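You operate a simulated robot arm through the tools that you are given. There is no shell and no other tool.

You run a simulated robot arm. Do the job below in one go: nothing can be reset, and whatever is moved stays where it is left.

Task
Wipe the glue smear off the hatch and grease the hinge shoe.
Fine: blue cloth for the smear, yellow brush and the grease tin for the shoe; cloth and brush back where they stood; the tin stays. A coat counts when it lies all over at full strength: go over it till it gets no stronger. What is to be rubbed or washed off counts as gone when no trace of it is left.

It is judged by the outcome, as a careful person would: the job done as asked, and still so three seconds after it is handed in. It fails if anything else is knocked over, pushed out of place, dropped, spilled or broken. Flat cloth is picked up by pressing the open fingertips on it (5 to 10 N) and closing them slowly along it; thin cloth reads only 2 to 8 mm in the jaws.

Robot
A 6-joint arm with a three-finger gripper, fixed in place. Base frame: the origin is on the floor under the middle of its stand, x ahead of it, y to its left, z up. Lengths are in mm, angles in degrees, forces in N, time in s.
It reaches about 1213 mm from its shoulder. Its first joint turns from -166.0 to 166.0 degrees. Payload 4.89 kg.
The tool frame sits at the grasp point between the pads (the TCP): z along the fingers, y along the line on which they close. The tips reach 30 mm beyond it. The gripper opens to 164 mm; its body begins 125 mm behind the TCP.
Orientation is told as [roll, pitch, yaw] about the base's x, y, z axes, in that order, counted from this pose: with the fingers straight down and closing along the base's y, the tool's x points along the base's -x, its y along +y and its z along -z.

Tools
- The arm moves only by the tool drive_tool. Its argument "targets" is a list of rows, each an object (a shift or turn left out is 0, a gripper value left out holds the last) with "delta_pos": the shift along the base's x, y, z in units of 20 mm (1.0 is 20 mm), a list of three; "dr": the turn, a rotation vector about the base's x, y, z in units of 4 degrees (1.0 is 4 degrees), a list of three; "gripper": the finger opening in mm, from 0 to 164. In form: [{"delta_pos": [x, y, z], "dr": [rx, ry, rz], "gripper": gripper}, ...]. A call has 1 to 20 rows; each row shifts and turns the commanded pose from where the row before left it. A call with a number of a shift or a turn outside -1 to 1 is refused whole. Each row takes 0.2 s and may step no farther than 50 mm and 8.6 degrees from the row before; otherwise, or with a gripper value out of range, the whole call is refused. A pose out of reach is approached as far as the arm can. The call stops where the force on the tool passes 40 N (or 10 N more than at its start, if that is more) or the arm is blocked; 0.2 s more then pass. Each finger travels about 108 mm/s and halts on what it meets, pressing with about 40 N; the grip force reading is that of the motor and also rises with nothing between the fingers. The clock runs only during rows and for 0.2 s after the last one: add rows that do not move to give the fingers time. It gives the time, the measured TCP pose, the force on the tool (base axes), the opening and the grip force at its end, in the units of the frame above (readings bear some noise), with the torque about the TCP (base axes, N m) and any sound that the robot's microphone picked up, and new pictures: "show" is both (left out), scene, wrist or none.
- Cameras (640 x 400 px; columns grow to the right, rows downward): "scene" is fixed at [400.5, -502.1, 1599.1]; the picture's right is [0.90, -0.43, 0.00], its down [-0.25, -0.54, -0.80] and it looks along [0.34, 0.73, -0.60] (base axes); focal length 357 px, centre (320, 200). "wrist" rides on the gripper at [76, -2, -152] in the tool frame; the picture's right is [0.02, 1.00, 0.00], its down [-0.88, 0.02, -0.47] and it looks along [-0.47, 0.01, 0.88] (tool axes); focal length 247 px, centre (320, 200). There is no depth. A picture from a camera that has moved, and an enlarged one, comes with that camera's place and axes in the base frame and with its lens.
- slide_trunk(by): moves the trunk up (or, below 0, down) by that many mm; the arm rides with it, the base frame stays. It gives what a move gives, with no picture.
- enlarge(camera, box): a new picture of the part [left, top, right, bottom] of that camera's present view, enlarged. No time passes.
- finish_job(): hands the job in; it is judged then, once.

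Nothing tells you positions but the pictures and the camera data. Unless the task says otherwise, let go and move clear before handing in.

The tools are called after "Emit:" as a command line: name --argument value ..., lists and objects as JSON in quotes. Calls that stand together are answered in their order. drive_tool: Moves the arm, as the interface text tells. Its arguments: {"type":"object","properties":{"targets":{"type":"array"},"show":{"type":"string","enum":["both","scene","wrist","none"]}},"required":["targets"]} The other tools are called the same way: slide_trunk (by) moves the trunk up or down; enlarge (camera, box) takes an enlarged picture of a part of a camera's view; finish_job () hands the job in.

At the start:

```text
t: 0.0
position: [559.0, 440.6, 1127.6]
orientation: [0.0, 0.0, 0.0]
wrist_force: [0.3, 0.3, 0.2]
ft_torque: [0.03, 0.0, 0.0]
finger_gap: 164.2
finger_force: 0.1
trunk travel left (down, up): [-175.0, 215.0]
```

scene: 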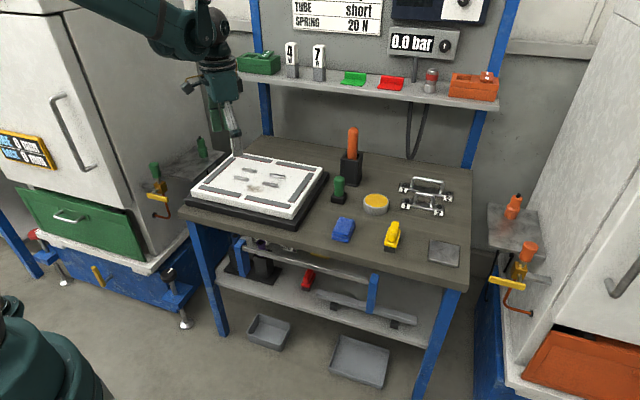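
wrist: 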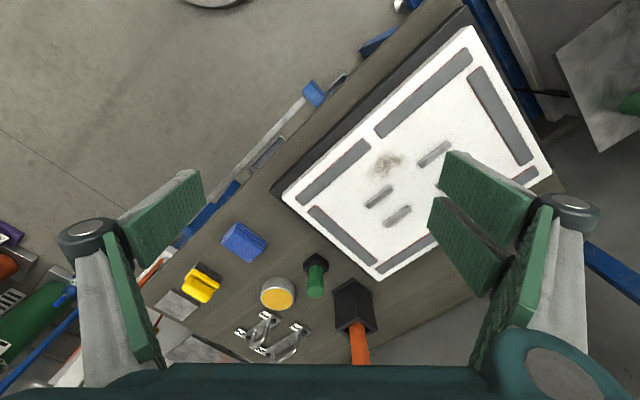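

I see a bench with a white hatch plate on a black base carrying a brownish smear, a blue cloth pad, a yellow brush, a yellow-topped tin, a grey square plate, and metal hinge-like handles. I'll look closer before moving.

Emit:
enlarge --camera "scene" --box '[320, 160, 480, 270]'

Emit:
enlarge --camera "scene" --box '[170, 140, 340, 246]'

Emit:
enlarge --camera "wrist" --box '[140, 200, 400, 370]'

Emit:
enlarge --camera "wrist" --box '[270, 20, 560, 290]'

Emit:
enlarge --camera "scene" --box '[220, 0, 520, 180]'

```text
3.64 times, centred on (400, 215) of scene
camera zoom: at [400.5, -502.1, 1599.1], right [0.9, -0.43, 0.0], down [-0.25, -0.54, -0.8], along [0.34, 0.73, -0.6], focal length 1297 px, centre (29, 146)
```

zoom: 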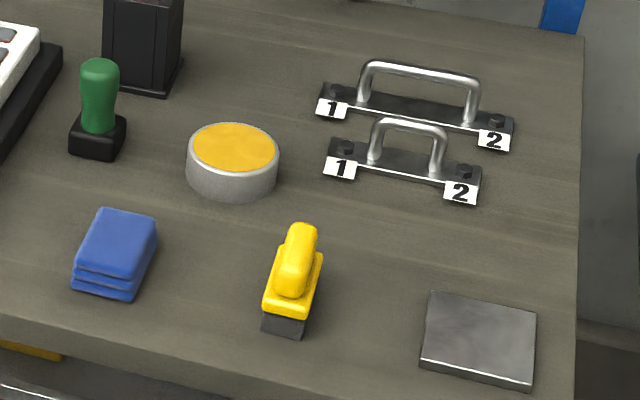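

```text
3.76 times, centred on (255, 193) of scene
camera zoom: at [400.5, -502.1, 1599.1], right [0.9, -0.43, 0.0], down [-0.25, -0.54, -0.8], along [0.34, 0.73, -0.6], focal length 1343 px, centre (565, 226)
```

zoom: 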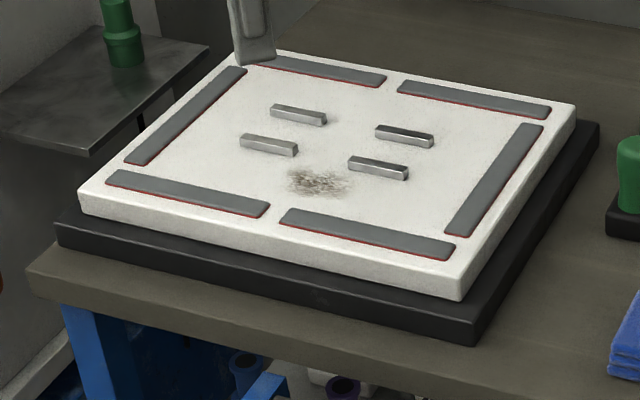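

```text
2.35 times, centred on (270, 285) of wrist
camera zoom: at [483.1, 440.0, 1278.0], right [-0.02, 1.0, 0.0], down [0.88, 0.02, 0.47], along [0.47, 0.01, -0.88], focal length 581 px, centre (438, 0)
```

zoom: 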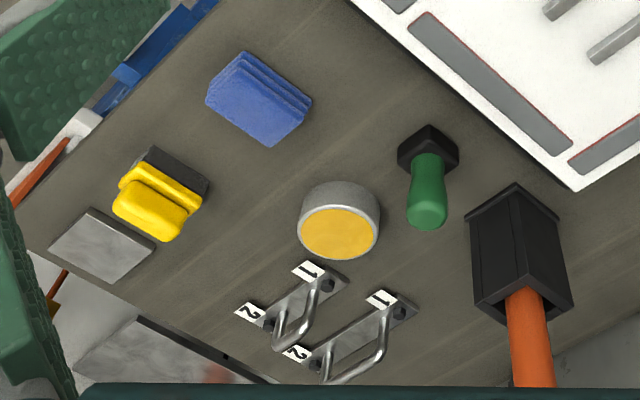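

```text
1.48 times, centred on (415, 155) of wrist
camera zoom: at [483.1, 440.0, 1278.0], right [-0.02, 1.0, 0.0], down [0.88, 0.02, 0.47], along [0.47, 0.01, -0.88], focal length 366 px, centre (179, 267)
```

zoom: 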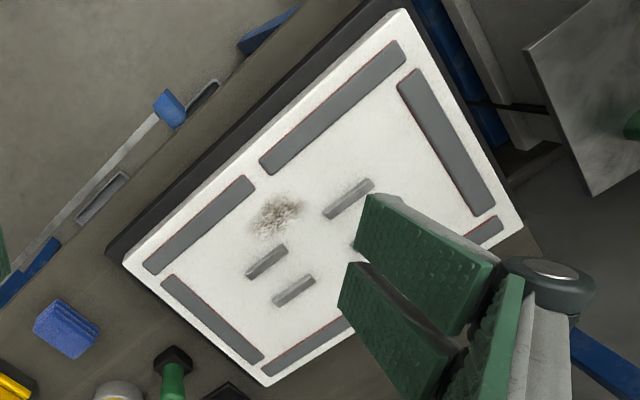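

```text
2.13 times, centred on (370, 90) of scene
camera zoom: at [400.5, -502.1, 1599.1], right [0.9, -0.43, 0.0], down [-0.25, -0.54, -0.8], along [0.34, 0.73, -0.6], focal length 761 px, centre (213, 435)
```

zoom: 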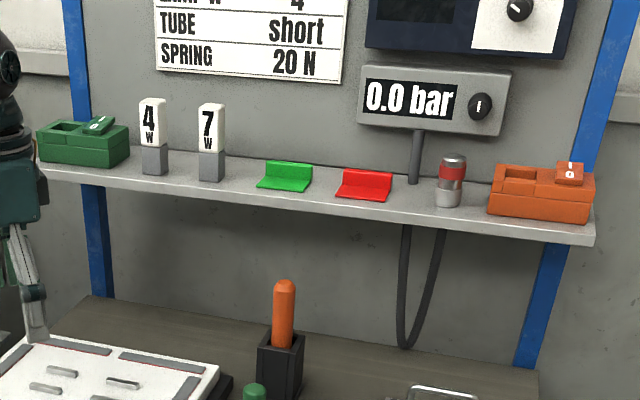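

The smear appears to be near (634, 558, 862) on the white panel. The tin is near (1017, 343), the cloth near (846, 269), the brush near (957, 162) and the grey plate near (1078, 51). I'll check the rest of the scene so I don't misidentify the hatch or the shoe.

Emit:
enlarge --camera "scene" --box '[0, 100, 220, 330]'

Emit:
enlarge --camera "scene" --box '[460, 160, 640, 400]'

Emit:
enlarge --camera "scene" --box '[200, 220, 440, 400]'

Emit:
enlarge --camera "scene" --box '[240, 0, 500, 60]'

```text
1.74 times, centred on (110, 215) of scene
camera zoom: at [400.5, -502.1, 1599.1], right [0.9, -0.43, 0.0], down [-0.25, -0.54, -0.8], along [0.34, 0.73, -0.6], focal length 620 px, centre (685, 174)
```

zoom: 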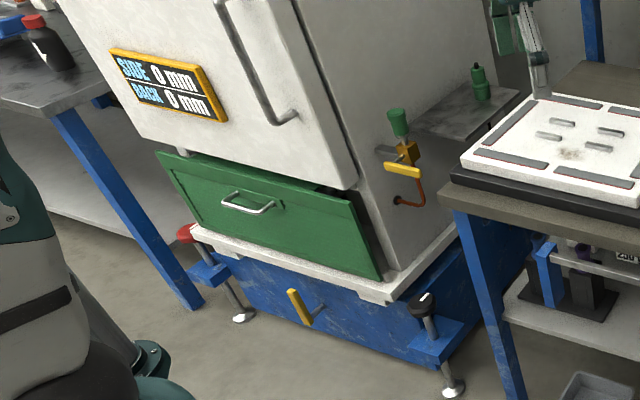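

```text
1.67 times, centred on (550, 280) of scene
camera zoom: at [400.5, -502.1, 1599.1], right [0.9, -0.43, 0.0], down [-0.25, -0.54, -0.8], along [0.34, 0.73, -0.6], focal length 594 px, centre (-63, 67)
```

zoom: 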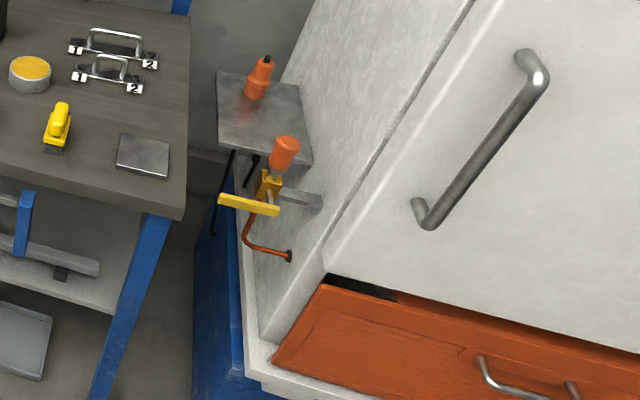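

```text
2.22 times, centred on (320, 310) of scene
camera zoom: at [400.5, -502.1, 1599.1], right [0.9, -0.43, 0.0], down [-0.25, -0.54, -0.8], along [0.34, 0.73, -0.6], focal length 793 px, centre (320, -44)
```

zoom: 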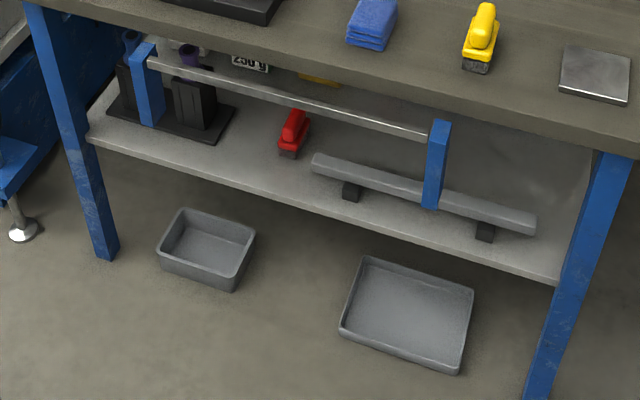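

```text
2.46 times, centred on (370, 30) of scene
camera zoom: at [400.5, -502.1, 1599.1], right [0.9, -0.43, 0.0], down [-0.25, -0.54, -0.8], along [0.34, 0.73, -0.6], focal length 878 px, centre (197, 618)
```

zoom: 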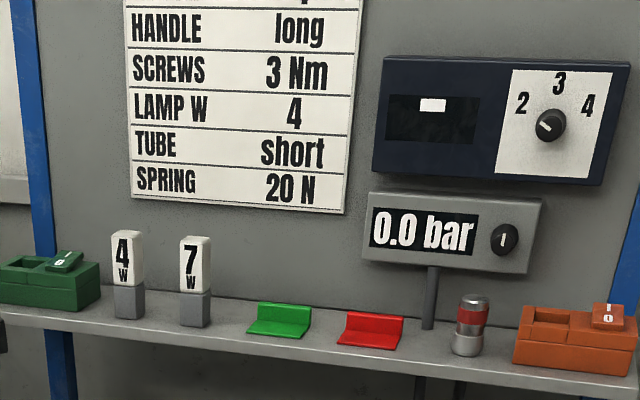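

The grey square plate on the bench must be the hinge shoe and the white panel the hatch. The bench is turned about 45° in the base frame. I'll move above the cloth and yaw 45° so the fingers close across its narrow side.

Emit:
drive_tool --targets '[{"delta_pos": [0.957, -0.579, -0.4], "dr": [0, 0, 0.75]}, {"delta_pos": [0.957, -0.579, -0.4], "dr": [0, 0, 0.75]}, {"delta_pos": [0.957, -0.579, -0.4], "dr": [0, 0, 0.75]}, {"delta_pos": [0.957, -0.579, -0.4], "dr": [0, 0, 0.75]}, {"delta_pos": [0.957, -0.579, -0.4], "dr": [0, 0, 0.75]}, {"delta_pos": [0.957, -0.579, -0.4], "dr": [0, 0, 0.75]}, {"delta_pos": [0.957, -0.579, -0.4], "dr": [0, 0, 0.75]}, {"delta_pos": [0.957, -0.579, -0.4], "dr": [0, 0, 0.75]}, {"delta_pos": [0.957, -0.579, -0.4], "dr": [0, 0, 0.75]}, {"delta_pos": [0.957, -0.579, -0.4], "dr": [0, 0, 0.75]}, {"delta_pos": [0.957, -0.579, -0.4], "dr": [0, 0, 0.75]}, {"delta_pos": [0.957, -0.579, -0.4], "dr": [0, 0, 0.75]}, {"delta_pos": [0.957, -0.579, -0.4], "dr": [0, 0, 0.75]}, {"delta_pos": [0.957, -0.579, -0.4], "dr": [0, 0, 0.75]}, {"delta_pos": [0.957, -0.579, -0.4], "dr": [0, 0, 0.75]}, {}, {}]'

```text
t: 3.6
position: [847.0, 266.3, 1007.8]
orientation: [-0.1, -0.1, 45.0]
wrist_force: [1.0, -0.7, 0.4]
ft_torque: [0.0, 0.06, -0.02]
finger_gap: 163.9
finger_force: 0.0
trunk travel left (down, up): [-175.0, 215.0]
camera wrist: at [794.7, 212.2, 1158.2], right [-0.72, 0.69, 0.0], down [0.61, 0.64, 0.47], along [0.33, 0.34, -0.88], focal length 247 px, centre (320, 200)
```

scene: 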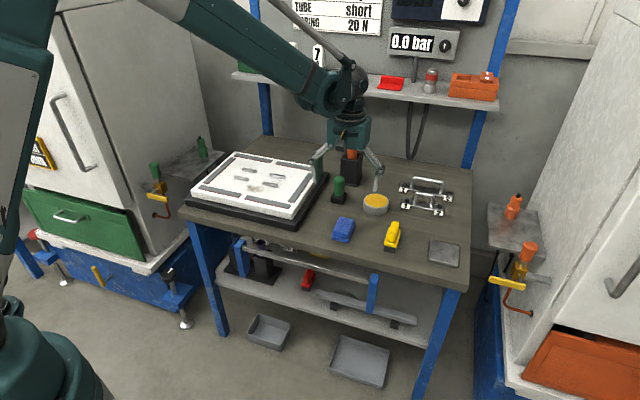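
wrist: 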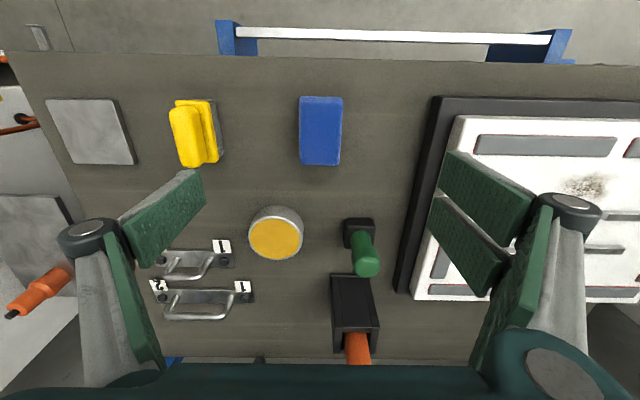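

The wrist view confirms the cloth is about 55 × 85 mm at (845.5, 265.5), with its top near z 832. I'll part-close the fingers and descend beside it.

Emit:
drive_tool --targets '[{"delta_pos": [0, 0, -0.9], "gripper": 100}, {"delta_pos": [0, 0, -0.9]}, {"delta_pos": [0, 0, -0.9]}, {"delta_pos": [0, 0, -0.9]}, {"delta_pos": [0, 0, -0.9]}, {"delta_pos": [0, 0, -0.9]}, {"delta_pos": [0, 0, -0.9]}, {"delta_pos": [0, 0, -0.7]}, {"delta_pos": [0, 0, -0.6]}, {}]'

```text
t: 5.8
position: [844.9, 267.0, 853.4]
orientation: [0.0, 0.1, 44.9]
wrist_force: [-0.8, -0.3, 0.7]
ft_torque: [0.03, 0.0, 0.0]
finger_gap: 100.1
finger_force: 0.0
trunk travel left (down, up): [-175.0, 215.0]
camera wrist: at [793.4, 212.8, 1005.4], right [-0.72, 0.69, 0.0], down [0.61, 0.64, 0.47], along [0.33, 0.34, -0.88], focal length 247 px, centre (320, 200)
```

scene: 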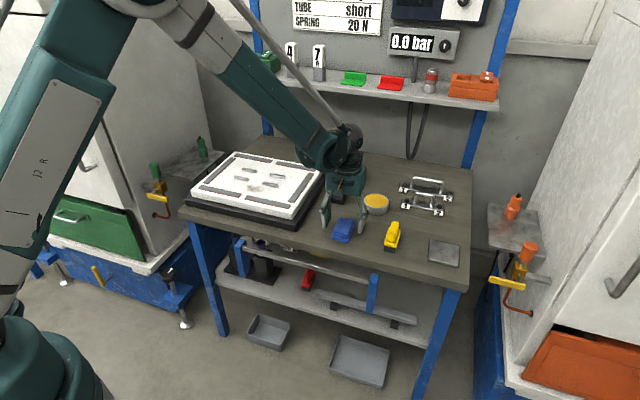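
wrist: 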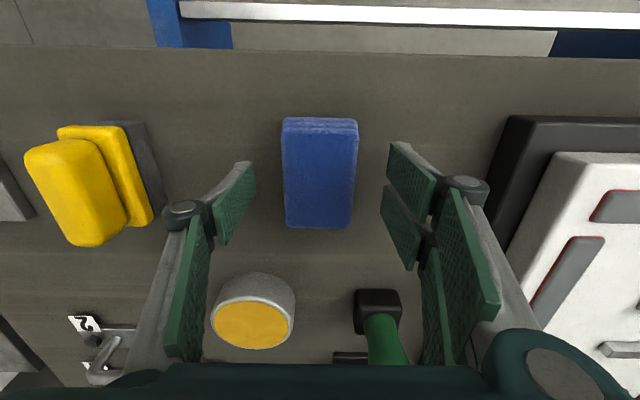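

The cloth sits centred between the fingers. I'll go down a further 10 mm and close gradually.

Emit:
drive_tool --targets '[{"delta_pos": [0, 0, -0.5]}, {"gripper": 80}, {"gripper": 65}, {"gripper": 55}, {"gripper": 48}, {"gripper": 40}, {}]'

```text
t: 7.4
position: [845.9, 266.3, 844.4]
orientation: [0.0, 0.0, 45.0]
wrist_force: [0.8, -1.1, 0.1]
ft_torque: [-0.03, 0.06, -0.04]
finger_gap: 59.0
finger_force: 40.1
trunk travel left (down, up): [-175.0, 215.0]
camera wrist: at [793.3, 212.9, 995.6], right [-0.72, 0.69, 0.0], down [0.61, 0.64, 0.47], along [0.33, 0.34, -0.88], focal length 247 px, centre (320, 200)
```

scene: 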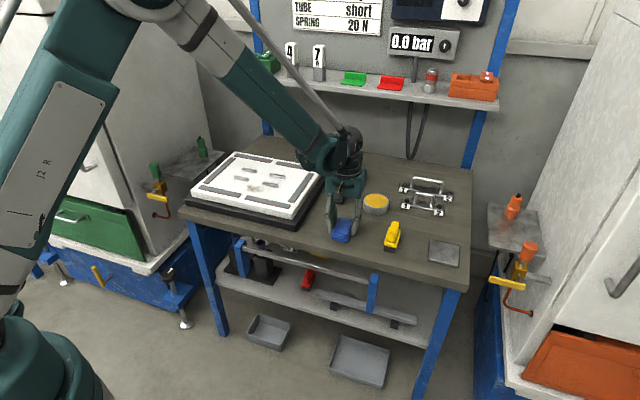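
wrist: 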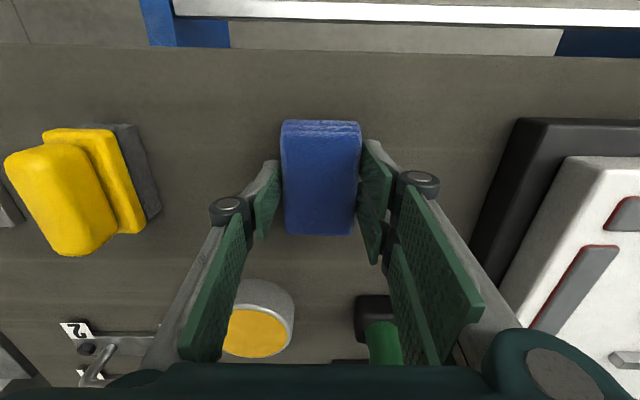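

The cloth is gripped at 59 mm with 40 N. I'll lift it straight up to check the hold.

Emit:
drive_tool --targets '[{"delta_pos": [0, 0, 0.5]}, {"delta_pos": [0, 0, 1]}, {"delta_pos": [0, 0, 1]}, {"delta_pos": [0, 0, 1]}, {"delta_pos": [0, 0, 1]}, {"delta_pos": [0, 0, 1]}, {}]'

```text
t: 9.0
position: [845.2, 267.1, 956.5]
orientation: [-0.1, 0.0, 45.0]
wrist_force: [-0.2, 0.2, 0.7]
ft_torque: [0.04, -0.04, -0.02]
finger_gap: 59.2
finger_force: 39.6
trunk travel left (down, up): [-175.0, 215.0]
camera wrist: at [792.8, 212.6, 1107.0], right [-0.72, 0.69, 0.0], down [0.61, 0.64, 0.47], along [0.33, 0.34, -0.88], focal length 247 px, centre (320, 200)
```

scene: 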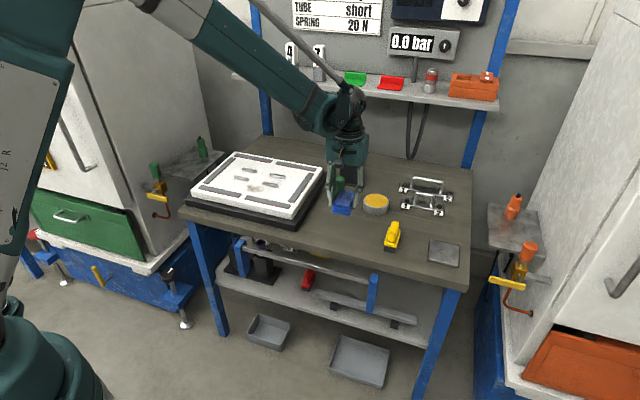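
wrist: 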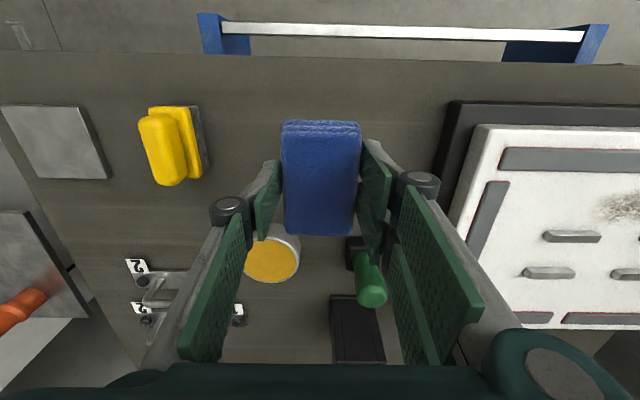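

The cloth is held firmly. Before wiping I'll look at the hatch detail, meaning bar height, strip height and smear extent.

Emit:
enlarge --camera "wrist" --box '[440, 90, 640, 330]'

Emit:
enlarge --camera "scene" --box '[220, 150, 310, 210]'

```text
1.67 times, centred on (540, 210) of wrist
camera zoom: at [792.8, 212.6, 1107.0], right [-0.72, 0.69, 0.0], down [0.61, 0.64, 0.47], along [0.33, 0.34, -0.88], focal length 412 px, centre (-47, 183)
```

zoom: 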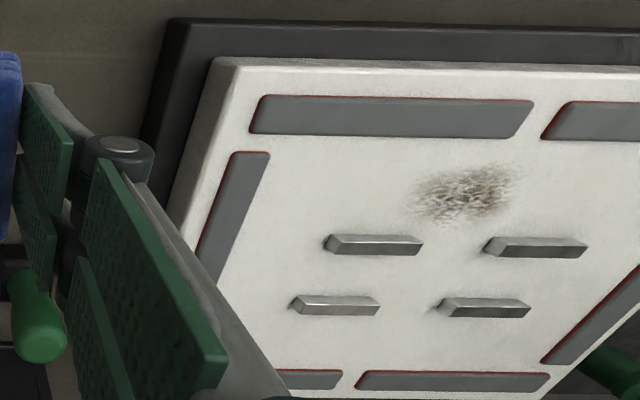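

```text
6.67 times, centred on (265, 180) of scene
camera zoom: at [400.5, -502.1, 1599.1], right [0.9, -0.43, 0.0], down [-0.25, -0.54, -0.8], along [0.34, 0.73, -0.6], focal length 2378 px, centre (687, 333)
```

zoom: 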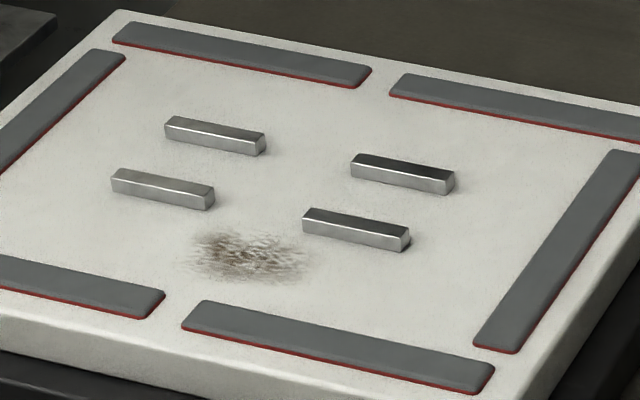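

The bars are about 12 mm high, and my tips are only about 14 mm above the cloth's underside. I'll set the cloth back on its spot and re-grip it a few millimetres higher so the fingertips clear the bars while wiping.

Emit:
drive_tool --targets '[{"delta_pos": [0, 0, -1]}, {"delta_pos": [0, 0, -1]}, {"delta_pos": [0, 0, -1]}, {"delta_pos": [0, 0, -1]}, {"delta_pos": [0, 0, -0.8]}, {"delta_pos": [0, 0, -0.4]}, {"delta_pos": [0, 0, -0.25]}, {}]' --show "none"

```text
t: 10.8
position: [846.6, 267.8, 846.4]
orientation: [0.0, 0.0, 45.0]
wrist_force: [-0.2, -0.1, 0.2]
ft_torque: [-0.02, -0.01, 0.02]
finger_gap: 58.7
finger_force: 40.1
trunk travel left (down, up): [-175.0, 215.0]
```

No contact is felt yet, so I'll ease down in 1 mm steps until the cloth rests on the bench.

Emit:
drive_tool --targets '[{"delta_pos": [0, 0, -0.05]}, {}]' --show "none"

Emit:
drive_tool --targets '[{"delta_pos": [0, 0, -0.05]}, {}]' --show "none"

```text
t: 11.4
position: [844.7, 267.1, 845.8]
orientation: [-0.1, 0.0, 45.0]
wrist_force: [0.6, 0.1, -0.2]
ft_torque: [0.0, -0.01, 0.02]
finger_gap: 59.1
finger_force: 40.5
trunk travel left (down, up): [-175.0, 215.0]
```

```text
t: 12.0
position: [846.8, 267.9, 844.0]
orientation: [0.0, 0.0, 45.0]
wrist_force: [0.8, 0.0, 5.7]
ft_torque: [-0.07, -0.11, -0.01]
finger_gap: 58.5
finger_force: 39.9
trunk travel left (down, up): [-175.0, 215.0]
```

The cloth is on the bench with 5.7 N of contact. I'll release, rise 7 mm and grip again.

Emit:
drive_tool --targets '[{"gripper": 62}, {"gripper": 75}, {}, {"delta_pos": [0, 0, 0.35]}, {"gripper": 65}, {"gripper": 58}, {"gripper": 50}, {"gripper": 40}, {}]'

```text
t: 14.0
position: [844.1, 267.8, 851.9]
orientation: [0.0, -0.1, 45.0]
wrist_force: [-1.1, 0.1, 2.1]
ft_torque: [-0.05, -0.01, 0.0]
finger_gap: 58.8
finger_force: 39.8
trunk travel left (down, up): [-175.0, 215.0]
camera wrist: at [792.8, 213.1, 1002.2], right [-0.72, 0.69, 0.0], down [0.61, 0.64, 0.47], along [0.33, 0.34, -0.88], focal length 247 px, centre (320, 200)
```

scene: 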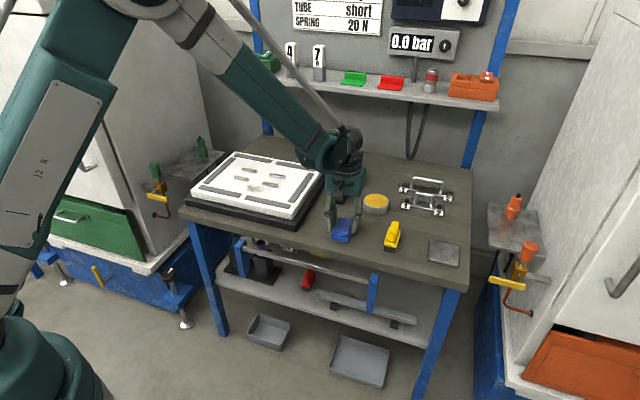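
wrist: 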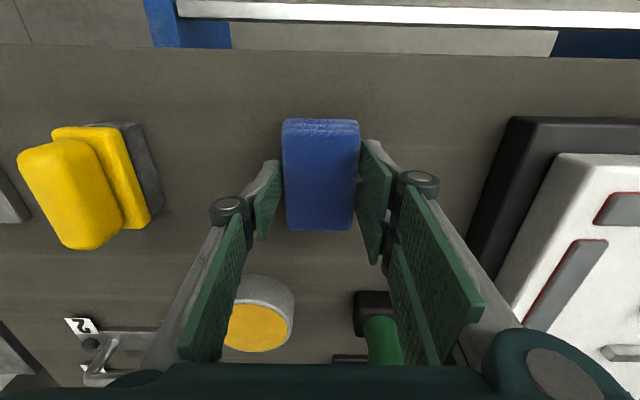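

The cloth is re-gripped about 7 mm higher. I'll lift it, carry it over the smear, and turn the tool −90° so the cloth's long side lies along the free lane between strips and bars.

Emit:
drive_tool --targets '[{"delta_pos": [0, 0, 0.5]}, {"delta_pos": [0, 0, 1]}, {"delta_pos": [0, 0, 1]}, {"delta_pos": [0, 0, 1], "dr": [0, 0, -1]}, {"delta_pos": [0, 0, 1], "dr": [0, 0, -1]}, {"delta_pos": [0, 0, 1], "dr": [0, 0, -1]}, {"delta_pos": [-0.542, 0.7115, 0], "dr": [0, 0, -1]}, {"delta_pos": [-0.542, 0.7115, 0], "dr": [0, 0, -1]}, {"delta_pos": [-0.542, 0.7115, 0], "dr": [0, 0, -1]}, {"delta_pos": [-0.542, 0.7115, 0], "dr": [0, 0, -1]}, {"delta_pos": [-0.542, 0.7115, 0], "dr": [0, 0, -1]}, {"delta_pos": [-0.542, 0.7115, 0], "dr": [0, 0, -1]}, {"delta_pos": [-0.542, 0.7115, 0], "dr": [0, 0, -1]}, {"delta_pos": [-0.542, 0.7115, 0], "dr": [0, 0, -1]}, {"delta_pos": [-0.542, 0.7115, 0], "dr": [0, 0, -1]}, {"delta_pos": [-0.542, 0.7115, 0], "dr": [0, 0, -1]}, {"delta_pos": [-0.542, 0.7115, 0], "dr": [0, 0, -1]}, {"delta_pos": [-0.542, 0.7115, 0], "dr": [0, 0, -1]}, {"delta_pos": [-0.542, 0.7115, 0], "dr": [0, 0, -1]}, {"delta_pos": [-0.542, 0.7115, 0], "dr": [0, 0, -1]}]'

Emit:
drive_tool --targets '[{"delta_pos": [-0.542, 0.7115, 0], "dr": [0, 0, -0.9167]}, {"delta_pos": [-0.542, 0.7115, 0], "dr": [0, 0, -0.9167]}, {"delta_pos": [-0.542, 0.7115, 0], "dr": [0, 0, -0.9167]}, {"delta_pos": [-0.542, 0.7115, 0], "dr": [0, 0, -0.9167]}, {"delta_pos": [-0.542, 0.7115, 0], "dr": [0, 0, -0.9167]}, {"delta_pos": [-0.542, 0.7115, 0], "dr": [0, 0, -0.9167]}, {}]'

```text
t: 18.2
position: [693.2, 463.8, 960.0]
orientation: [0.0, 0.0, -23.1]
wrist_force: [-0.1, -0.9, -1.0]
ft_torque: [0.1, 0.06, 0.0]
finger_gap: 59.2
finger_force: 40.2
trunk travel left (down, up): [-175.0, 215.0]
camera wrist: at [623.2, 493.2, 1111.4], right [0.37, 0.93, 0.0], down [0.82, -0.33, 0.47], along [0.44, -0.18, -0.88], focal length 247 px, centre (320, 200)
```

scene: 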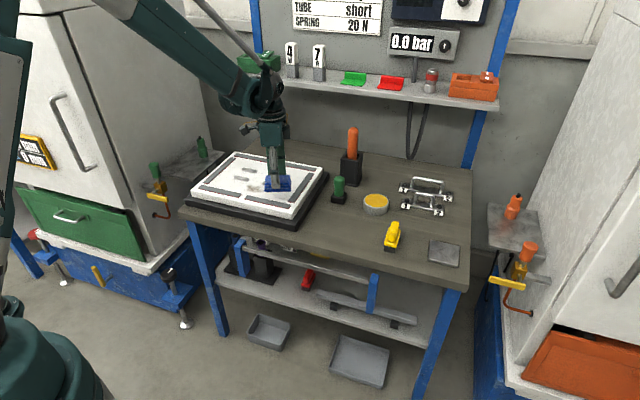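
wrist: 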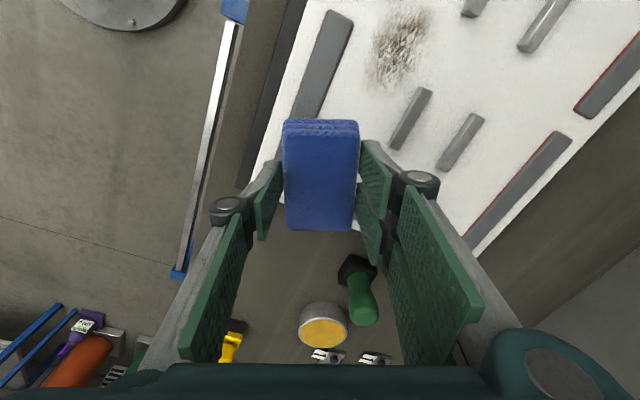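

```text
t: 19.8
position: [630.7, 549.4, 961.3]
orientation: [0.0, 0.1, -45.0]
wrist_force: [-0.2, -0.4, -0.3]
ft_torque: [0.05, 0.02, -0.01]
finger_gap: 59.1
finger_force: 40.3
trunk travel left (down, up): [-175.0, 215.0]
camera wrist: at [574.8, 603.6, 1111.9], right [0.69, 0.72, 0.0], down [0.64, -0.61, 0.47], along [0.34, -0.33, -0.88], focal length 247 px, centre (320, 200)
```

scene: 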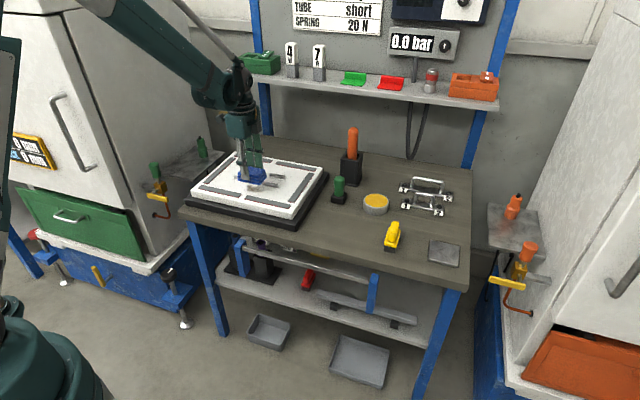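
wrist: 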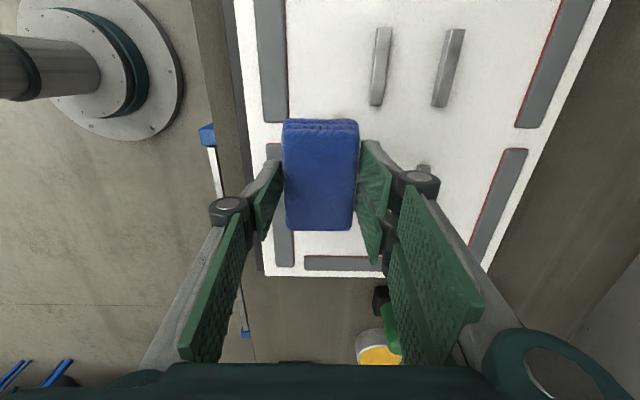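

The cloth is over the smear. I'll lower it and feel for contact.

Emit:
drive_tool --targets '[{"delta_pos": [0, 0, -1]}, {"delta_pos": [0, 0, -0.8]}, {}]' --show "wrist"

```text
t: 20.6
position: [628.1, 549.9, 926.6]
orientation: [0.0, 0.0, -45.0]
wrist_force: [0.3, 0.2, -0.4]
ft_torque: [0.02, 0.01, 0.01]
finger_gap: 59.0
finger_force: 40.6
trunk travel left (down, up): [-175.0, 215.0]
camera wrist: at [575.0, 604.2, 1076.7], right [0.69, 0.72, 0.0], down [0.64, -0.61, 0.47], along [0.34, -0.33, -0.88], focal length 247 px, centre (320, 200)
```

wrist: 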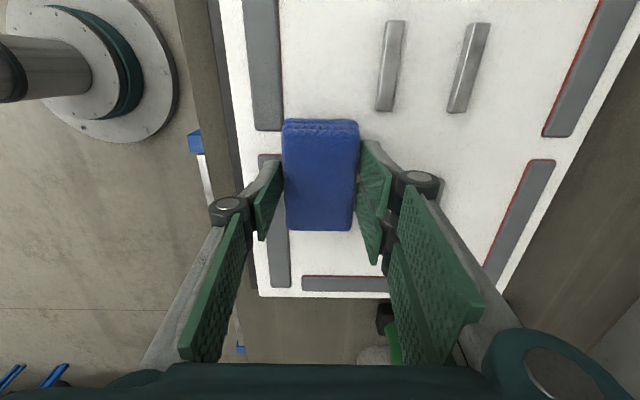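

The lane leaves room on the bar side, so I'll shift 4 mm that way and continue down gently.

Emit:
drive_tool --targets '[{"delta_pos": [0.14, 0.14, -0.3]}, {}]' --show "none"

Emit:
drive_tool --targets '[{"delta_pos": [0, 0, -0.1]}, {}]' --show "none"

Emit:
drive_tool --targets '[{"delta_pos": [0, 0, -0.1]}, {}]' --show "none"

```text
t: 21.2
position: [632.6, 553.5, 920.0]
orientation: [0.0, -0.1, -45.0]
wrist_force: [-0.3, 0.3, -0.5]
ft_torque: [-0.01, 0.03, -0.01]
finger_gap: 59.2
finger_force: 40.2
trunk travel left (down, up): [-175.0, 215.0]
```

```text
t: 21.8
position: [632.5, 553.3, 918.9]
orientation: [-0.1, 0.1, -44.9]
wrist_force: [0.3, 1.1, -1.4]
ft_torque: [0.02, -0.03, 0.0]
finger_gap: 58.9
finger_force: 40.1
trunk travel left (down, up): [-175.0, 215.0]
```

```text
t: 22.4
position: [631.7, 553.8, 914.6]
orientation: [0.1, -0.1, -45.0]
wrist_force: [0.4, 0.2, -0.6]
ft_torque: [-0.01, 0.01, 0.01]
finger_gap: 59.0
finger_force: 39.7
trunk travel left (down, up): [-175.0, 215.0]
```

Still no contact, so I'll continue down in small steps.

Emit:
drive_tool --targets '[{"delta_pos": [0, 0, -0.075]}, {}]' --show "none"

Emit:
drive_tool --targets '[{"delta_pos": [0, 0, -0.05]}, {}]' --show "none"

Emit:
drive_tool --targets '[{"delta_pos": [0, 0, -0.05]}, {}]' --show "none"

```text
t: 23.0
position: [632.4, 553.2, 913.5]
orientation: [0.0, 0.0, -45.0]
wrist_force: [0.8, -0.4, -0.8]
ft_torque: [0.0, 0.01, -0.02]
finger_gap: 58.9
finger_force: 39.2
trunk travel left (down, up): [-175.0, 215.0]
```

```text
t: 23.6
position: [632.5, 554.3, 912.1]
orientation: [-0.1, 0.0, -45.0]
wrist_force: [0.0, -0.3, -0.8]
ft_torque: [-0.01, -0.02, 0.05]
finger_gap: 59.2
finger_force: 39.9
trunk travel left (down, up): [-175.0, 215.0]
```

```text
t: 24.2
position: [633.8, 554.1, 911.6]
orientation: [0.0, 0.0, -44.9]
wrist_force: [0.0, -0.3, -0.6]
ft_torque: [-0.02, -0.01, 0.0]
finger_gap: 59.0
finger_force: 39.3
trunk travel left (down, up): [-175.0, 215.0]
```

Command height is now about 912. I'll take a look and keep creeping down.

Emit:
drive_tool --targets '[{"delta_pos": [0, 0, -0.05]}, {}]' --show "both"

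Emit:
enlarge --camera "scene" --box '[220, 140, 310, 210]'

```text
t: 24.8
position: [632.5, 553.7, 912.1]
orientation: [0.0, 0.1, -45.0]
wrist_force: [1.5, 1.4, 7.1]
ft_torque: [-0.04, -0.05, -0.01]
finger_gap: 59.0
finger_force: 40.1
trunk travel left (down, up): [-175.0, 215.0]
camera wrist: at [577.7, 607.7, 1062.2], right [0.69, 0.72, 0.0], down [0.64, -0.61, 0.47], along [0.34, -0.33, -0.88], focal length 247 px, centre (320, 200)
```

scene: 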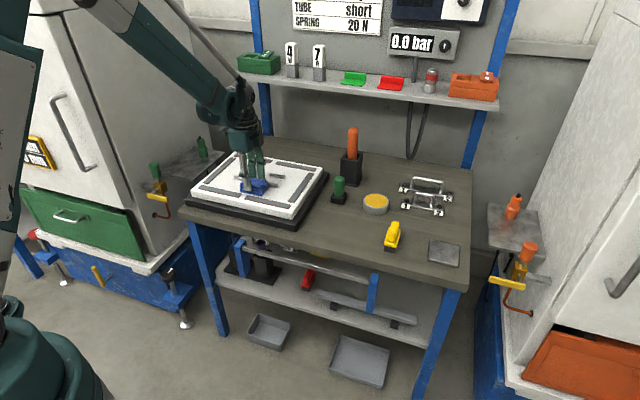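
wrist: 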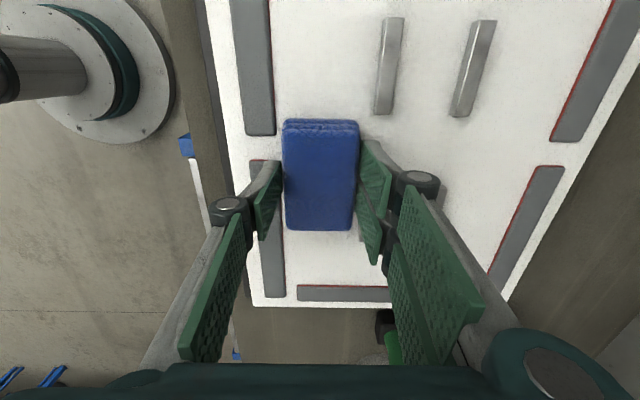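

```text
5.71 times, centred on (265, 175) of scene
camera zoom: at [400.5, -502.1, 1599.1], right [0.9, -0.43, 0.0], down [-0.25, -0.54, -0.8], along [0.34, 0.73, -0.6], focal length 2038 px, centre (634, 343)
```

zoom: 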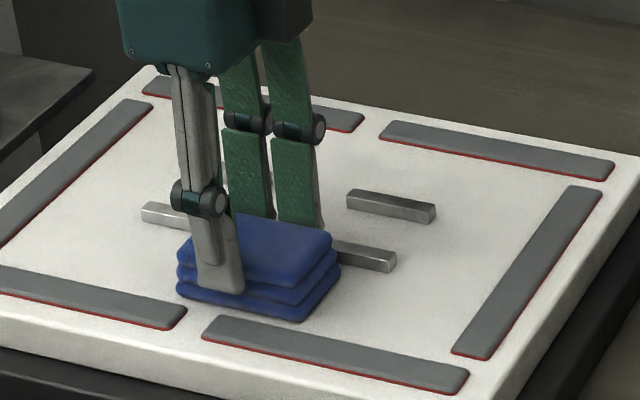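

Contact is made at 7 N and the cloth covers the smear inside the lane. I'll scrub back and forth along it.

Emit:
drive_tool --targets '[{"delta_pos": [0.42, -0.42, 0]}, {"delta_pos": [0.42, -0.42, 0]}, {"delta_pos": [-0.42, 0.42, 0]}, {"delta_pos": [-0.42, 0.42, 0]}, {"delta_pos": [-0.42, 0.42, 0]}, {"delta_pos": [-0.42, 0.42, 0]}, {"delta_pos": [0.42, -0.42, 0]}, {"delta_pos": [0.42, -0.42, 0]}, {"delta_pos": [0.42, -0.42, 0]}, {"delta_pos": [0.42, -0.42, 0]}, {"delta_pos": [-0.42, 0.42, 0]}, {"delta_pos": [-0.42, 0.42, 0]}, {"delta_pos": [-0.42, 0.42, 0]}, {"delta_pos": [-0.42, 0.42, 0]}, {"delta_pos": [0.42, -0.42, 0]}, {"delta_pos": [0.42, -0.42, 0]}, {}]' --show "scene"

```text
t: 28.4
position: [631.2, 553.2, 910.9]
orientation: [0.0, -0.1, -45.0]
wrist_force: [-3.8, 3.0, 9.8]
ft_torque: [0.28, 0.15, 0.04]
finger_gap: 59.0
finger_force: 41.1
trunk travel left (down, up): [-175.0, 215.0]
```

scene: 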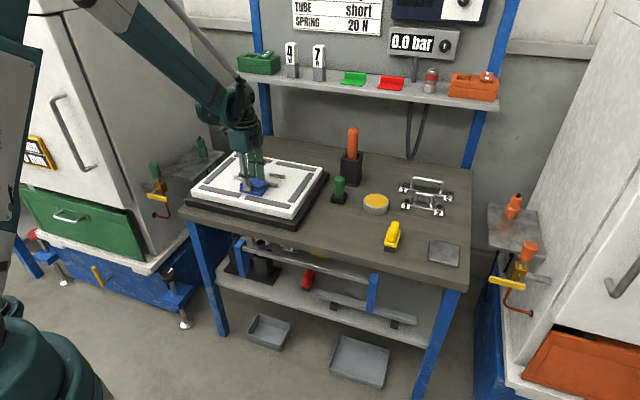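

The drag force shows it is rubbing. I'll run more strokes with small sideways offsets, then lift and move aside to look.

Emit:
drive_tool --targets '[{"delta_pos": [0.12, 0.12, 0]}, {"delta_pos": [0.42, -0.42, 0]}, {"delta_pos": [0.42, -0.42, 0]}, {"delta_pos": [-0.42, 0.42, 0]}, {"delta_pos": [-0.42, 0.42, 0]}, {"delta_pos": [-0.42, 0.42, 0]}, {"delta_pos": [-0.42, 0.42, 0]}, {"delta_pos": [0.42, -0.42, 0]}, {"delta_pos": [0.42, -0.42, 0]}, {"delta_pos": [-0.27, -0.27, 0]}, {"delta_pos": [0.42, -0.42, 0]}, {"delta_pos": [0.42, -0.42, 0]}, {"delta_pos": [-0.42, 0.42, 0]}, {"delta_pos": [-0.42, 0.42, 0]}, {"delta_pos": [-0.42, 0.42, 0]}, {"delta_pos": [-0.42, 0.42, 0]}, {"delta_pos": [0.42, -0.42, 0]}, {"delta_pos": [0.42, -0.42, 0]}, {"delta_pos": [0.15, 0.15, 0]}, {}]' --show "none"

Emit:
drive_tool --targets '[{"delta_pos": [0, 0, 1]}, {"delta_pos": [0, 0, 1]}, {"delta_pos": [-0.7, 0.7, 0.5]}, {"delta_pos": [-0.7, 0.7, 0]}, {"delta_pos": [-0.7, 0.7, 0]}, {"delta_pos": [-0.7, 0.7, 0]}, {"delta_pos": [-0.7, 0.7, 0]}, {}]'

Emit:
enlarge --camera "scene" --box '[220, 140, 310, 210]'

Emit:
enlarge --camera "wrist" --box '[220, 100, 460, 300]'

```text
t: 32.6
position: [632.0, 552.9, 912.3]
orientation: [0.0, -0.1, -45.0]
wrist_force: [-0.3, 0.2, -0.5]
ft_torque: [0.03, -0.03, 0.01]
finger_gap: 59.0
finger_force: 40.2
trunk travel left (down, up): [-175.0, 215.0]
```

```text
t: 34.4
position: [560.5, 622.8, 960.9]
orientation: [0.1, 0.0, -44.9]
wrist_force: [-0.2, 0.5, 0.3]
ft_torque: [0.03, 0.0, -0.01]
finger_gap: 58.5
finger_force: 40.3
trunk travel left (down, up): [-175.0, 215.0]
camera wrist: at [506.1, 676.6, 1111.4], right [0.69, 0.72, 0.0], down [0.64, -0.61, 0.47], along [0.34, -0.33, -0.88], focal length 247 px, centre (320, 200)
```

scene: 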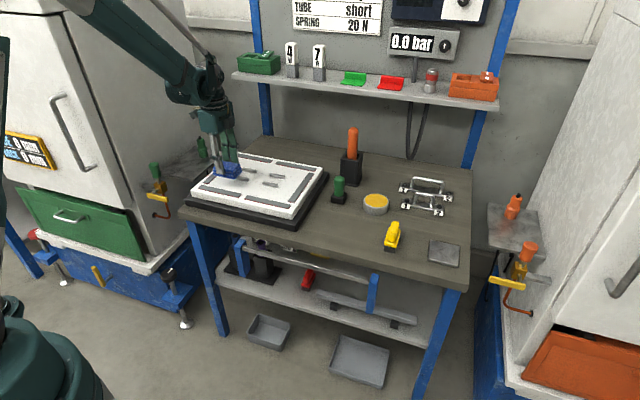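
wrist: 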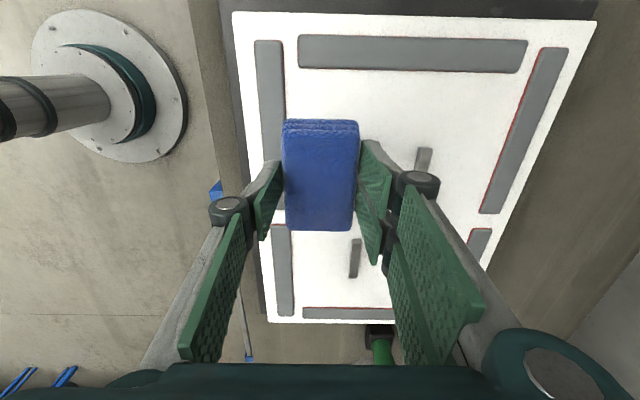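

```text
5.71 times, centred on (265, 175) of scene
camera zoom: at [400.5, -502.1, 1599.1], right [0.9, -0.43, 0.0], down [-0.25, -0.54, -0.8], along [0.34, 0.73, -0.6], focal length 2038 px, centre (634, 343)
```

zoom: 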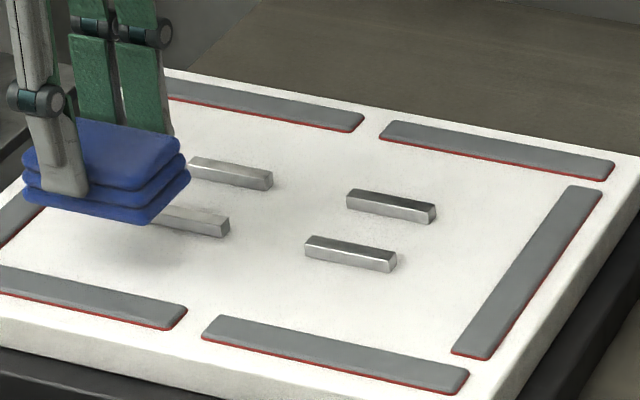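

```text
2.00 times, centred on (340, 200) of wrist
camera zoom: at [506.1, 676.6, 1111.4], right [0.69, 0.72, 0.0], down [0.64, -0.61, 0.47], along [0.34, -0.33, -0.88], focal length 494 px, centre (280, 200)
```

zoom: 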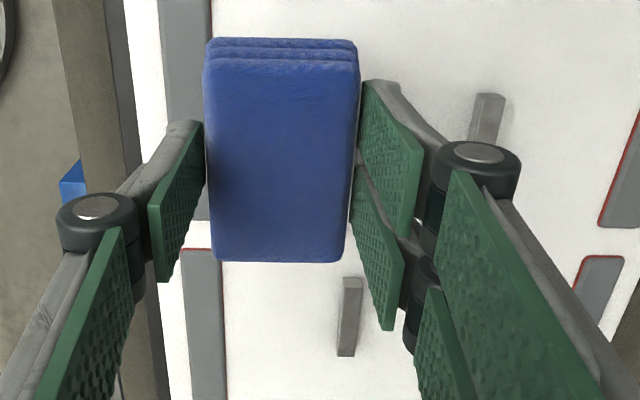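

The smear looks gone. I'll zoom in very tightly where it was, to catch any faint trace.

Emit:
enlarge --camera "scene" --box '[245, 174, 285, 199]'

Emit:
drive_tool --targets '[{"delta_pos": [-0.7, 0.7, 0.5]}, {"delta_pos": [-0.7, 0.7, 0.5]}, {"delta_pos": [-0.7, 0.7, 0.5]}, {"delta_pos": [-0.7, 0.7, 0.5]}, {}]'

Emit:
enlarge --camera "scene" --box '[240, 170, 290, 202]'

```text
16.00 times, centred on (265, 186) of scene
camera zoom: at [400.5, -502.1, 1599.1], right [0.9, -0.43, 0.0], down [-0.25, -0.54, -0.8], along [0.34, 0.73, -0.6], focal length 5707 px, centre (1200, 416)
```

zoom: 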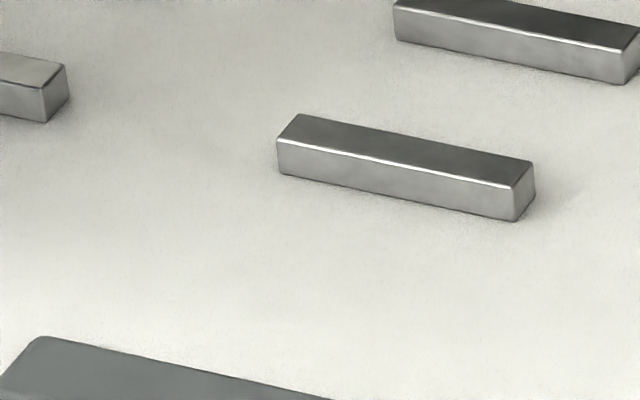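

```text
t: 35.6
position: [506.8, 679.3, 1001.6]
orientation: [0.0, 0.0, -45.0]
wrist_force: [-1.1, -0.5, -0.3]
ft_torque: [0.0, -0.03, -0.01]
finger_gap: 59.3
finger_force: 39.6
trunk travel left (down, up): [-175.0, 215.0]
camera wrist: at [451.8, 732.2, 1152.8], right [0.69, 0.72, 0.0], down [0.64, -0.61, 0.47], along [0.34, -0.33, -0.88], focal length 247 px, centre (320, 200)
```

scene: 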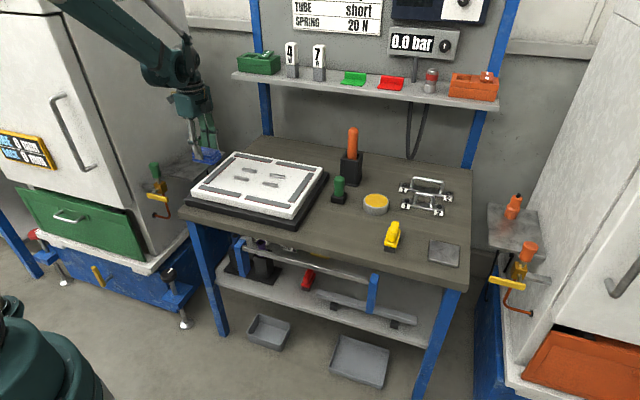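
wrist: 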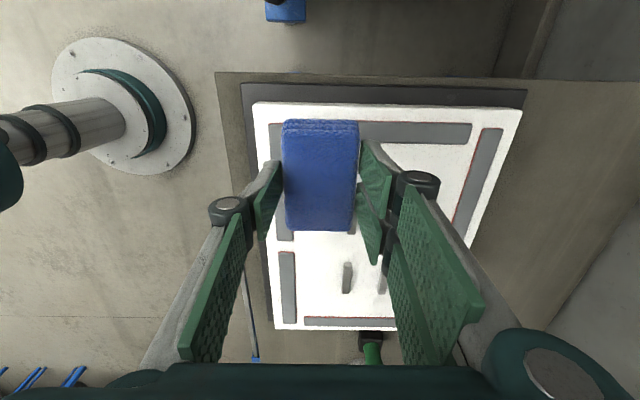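

```text
12.50 times, centred on (265, 186) of scene
camera zoom: at [400.5, -502.1, 1599.1], right [0.9, -0.43, 0.0], down [-0.25, -0.54, -0.8], along [0.34, 0.73, -0.6], focal length 4459 px, centre (1008, 375)
```

zoom: 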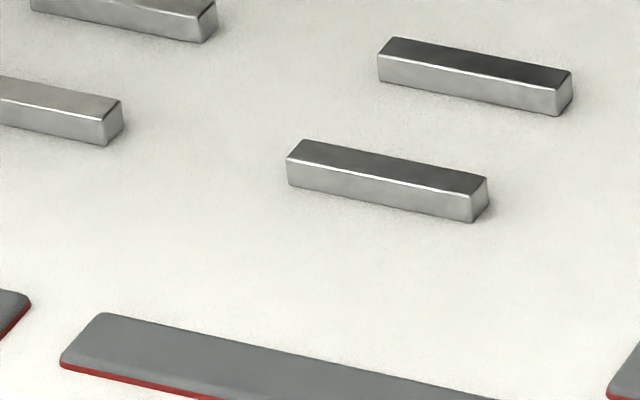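

No trace is visible, but contact faded near the end of the second set, so I'll do one more light pass over the area to be sure nothing faint remains.

Emit:
drive_tool --targets '[{"delta_pos": [0.7, -0.7, 0]}, {"delta_pos": [0.7, -0.7, 0]}, {"delta_pos": [0.7, -0.7, 0]}, {"delta_pos": [0.7, -0.7, 0]}, {"delta_pos": [0.7, -0.7, 0]}, {"delta_pos": [0.7, -0.7, 0]}, {"delta_pos": [0.7, -0.7, 0]}, {"delta_pos": [0.7, -0.7, 0]}, {"delta_pos": [0.7, -0.7, 0]}, {"delta_pos": [0, 0, -1]}, {"delta_pos": [0, 0, -1]}, {"delta_pos": [0, 0, -1]}, {"delta_pos": [0, 0, -1]}, {"delta_pos": [0, 0, -0.4]}, {}]' --show "wrist"

Emit:
drive_tool --targets '[{"delta_pos": [0, 0, -0.1]}, {}]' --show "none"

Emit:
drive_tool --targets '[{"delta_pos": [0, 0, -0.05]}, {}]' --show "none"

```text
t: 38.8
position: [632.3, 552.9, 912.4]
orientation: [-0.1, 0.1, -45.0]
wrist_force: [0.0, 0.6, -0.1]
ft_torque: [-0.01, 0.01, 0.01]
finger_gap: 58.9
finger_force: 39.6
trunk travel left (down, up): [-175.0, 215.0]
camera wrist: at [577.4, 607.0, 1063.7], right [0.69, 0.72, 0.0], down [0.64, -0.61, 0.47], along [0.34, -0.33, -0.88], focal length 247 px, centre (320, 200)
```

wrist: 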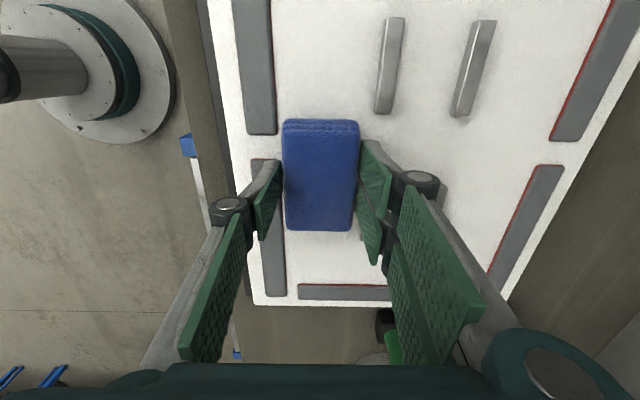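

```text
t: 39.4
position: [631.9, 552.0, 911.2]
orientation: [0.1, 0.0, -44.9]
wrist_force: [0.4, 0.5, 3.8]
ft_torque: [0.03, -0.08, 0.0]
finger_gap: 59.1
finger_force: 39.4
trunk travel left (down, up): [-175.0, 215.0]
```

```text
t: 40.0
position: [632.0, 553.1, 911.1]
orientation: [0.2, 0.0, -45.0]
wrist_force: [4.0, 2.5, 27.8]
ft_torque: [0.03, -0.14, 0.02]
finger_gap: 58.8
finger_force: 40.0
trunk travel left (down, up): [-175.0, 215.0]
```

27.8 N is more than needed, so I'll ease up 0.7 mm and scrub again.

Emit:
drive_tool --targets '[{"delta_pos": [0, 0, 0.03]}, {"delta_pos": [0.42, -0.42, 0]}, {"delta_pos": [0.42, -0.42, 0]}, {"delta_pos": [-0.42, 0.42, 0]}, {"delta_pos": [-0.42, 0.42, 0]}, {"delta_pos": [-0.42, 0.42, 0]}, {"delta_pos": [-0.42, 0.42, 0]}, {"delta_pos": [0.42, -0.42, 0]}, {"delta_pos": [0.42, -0.42, 0]}, {"delta_pos": [0.12, 0.12, 0]}, {"delta_pos": [0.42, -0.42, 0]}, {"delta_pos": [0.42, -0.42, 0]}, {"delta_pos": [-0.42, 0.42, 0]}, {"delta_pos": [-0.42, 0.42, 0]}, {"delta_pos": [-0.42, 0.42, 0]}, {"delta_pos": [-0.42, 0.42, 0]}, {"delta_pos": [0.42, -0.42, 0]}, {"delta_pos": [0.42, -0.42, 0]}]' --show "none"

Emit:
drive_tool --targets '[{"delta_pos": [-0.27, -0.27, 0]}, {"delta_pos": [0.42, -0.42, 0]}, {"delta_pos": [0.42, -0.42, 0]}, {"delta_pos": [-0.42, 0.42, 0]}, {"delta_pos": [-0.42, 0.42, 0]}, {"delta_pos": [-0.42, 0.42, 0]}, {"delta_pos": [-0.42, 0.42, 0]}, {"delta_pos": [0.42, -0.42, 0]}, {"delta_pos": [0.42, -0.42, 0]}, {"delta_pos": [0.15, 0.15, 0]}]' --show "none"

```text
t: 43.8
position: [633.7, 555.9, 911.7]
orientation: [0.1, 0.1, -44.9]
wrist_force: [-7.0, 6.4, 24.0]
ft_torque: [0.41, 0.29, 0.08]
finger_gap: 58.8
finger_force: 39.5
trunk travel left (down, up): [-175.0, 215.0]
```

```text
t: 46.0
position: [631.1, 553.4, 909.6]
orientation: [0.0, 0.0, -45.0]
wrist_force: [-5.1, -4.8, 13.5]
ft_torque: [-0.1, 0.24, 0.08]
finger_gap: 59.1
finger_force: 40.1
trunk travel left (down, up): [-175.0, 215.0]
```

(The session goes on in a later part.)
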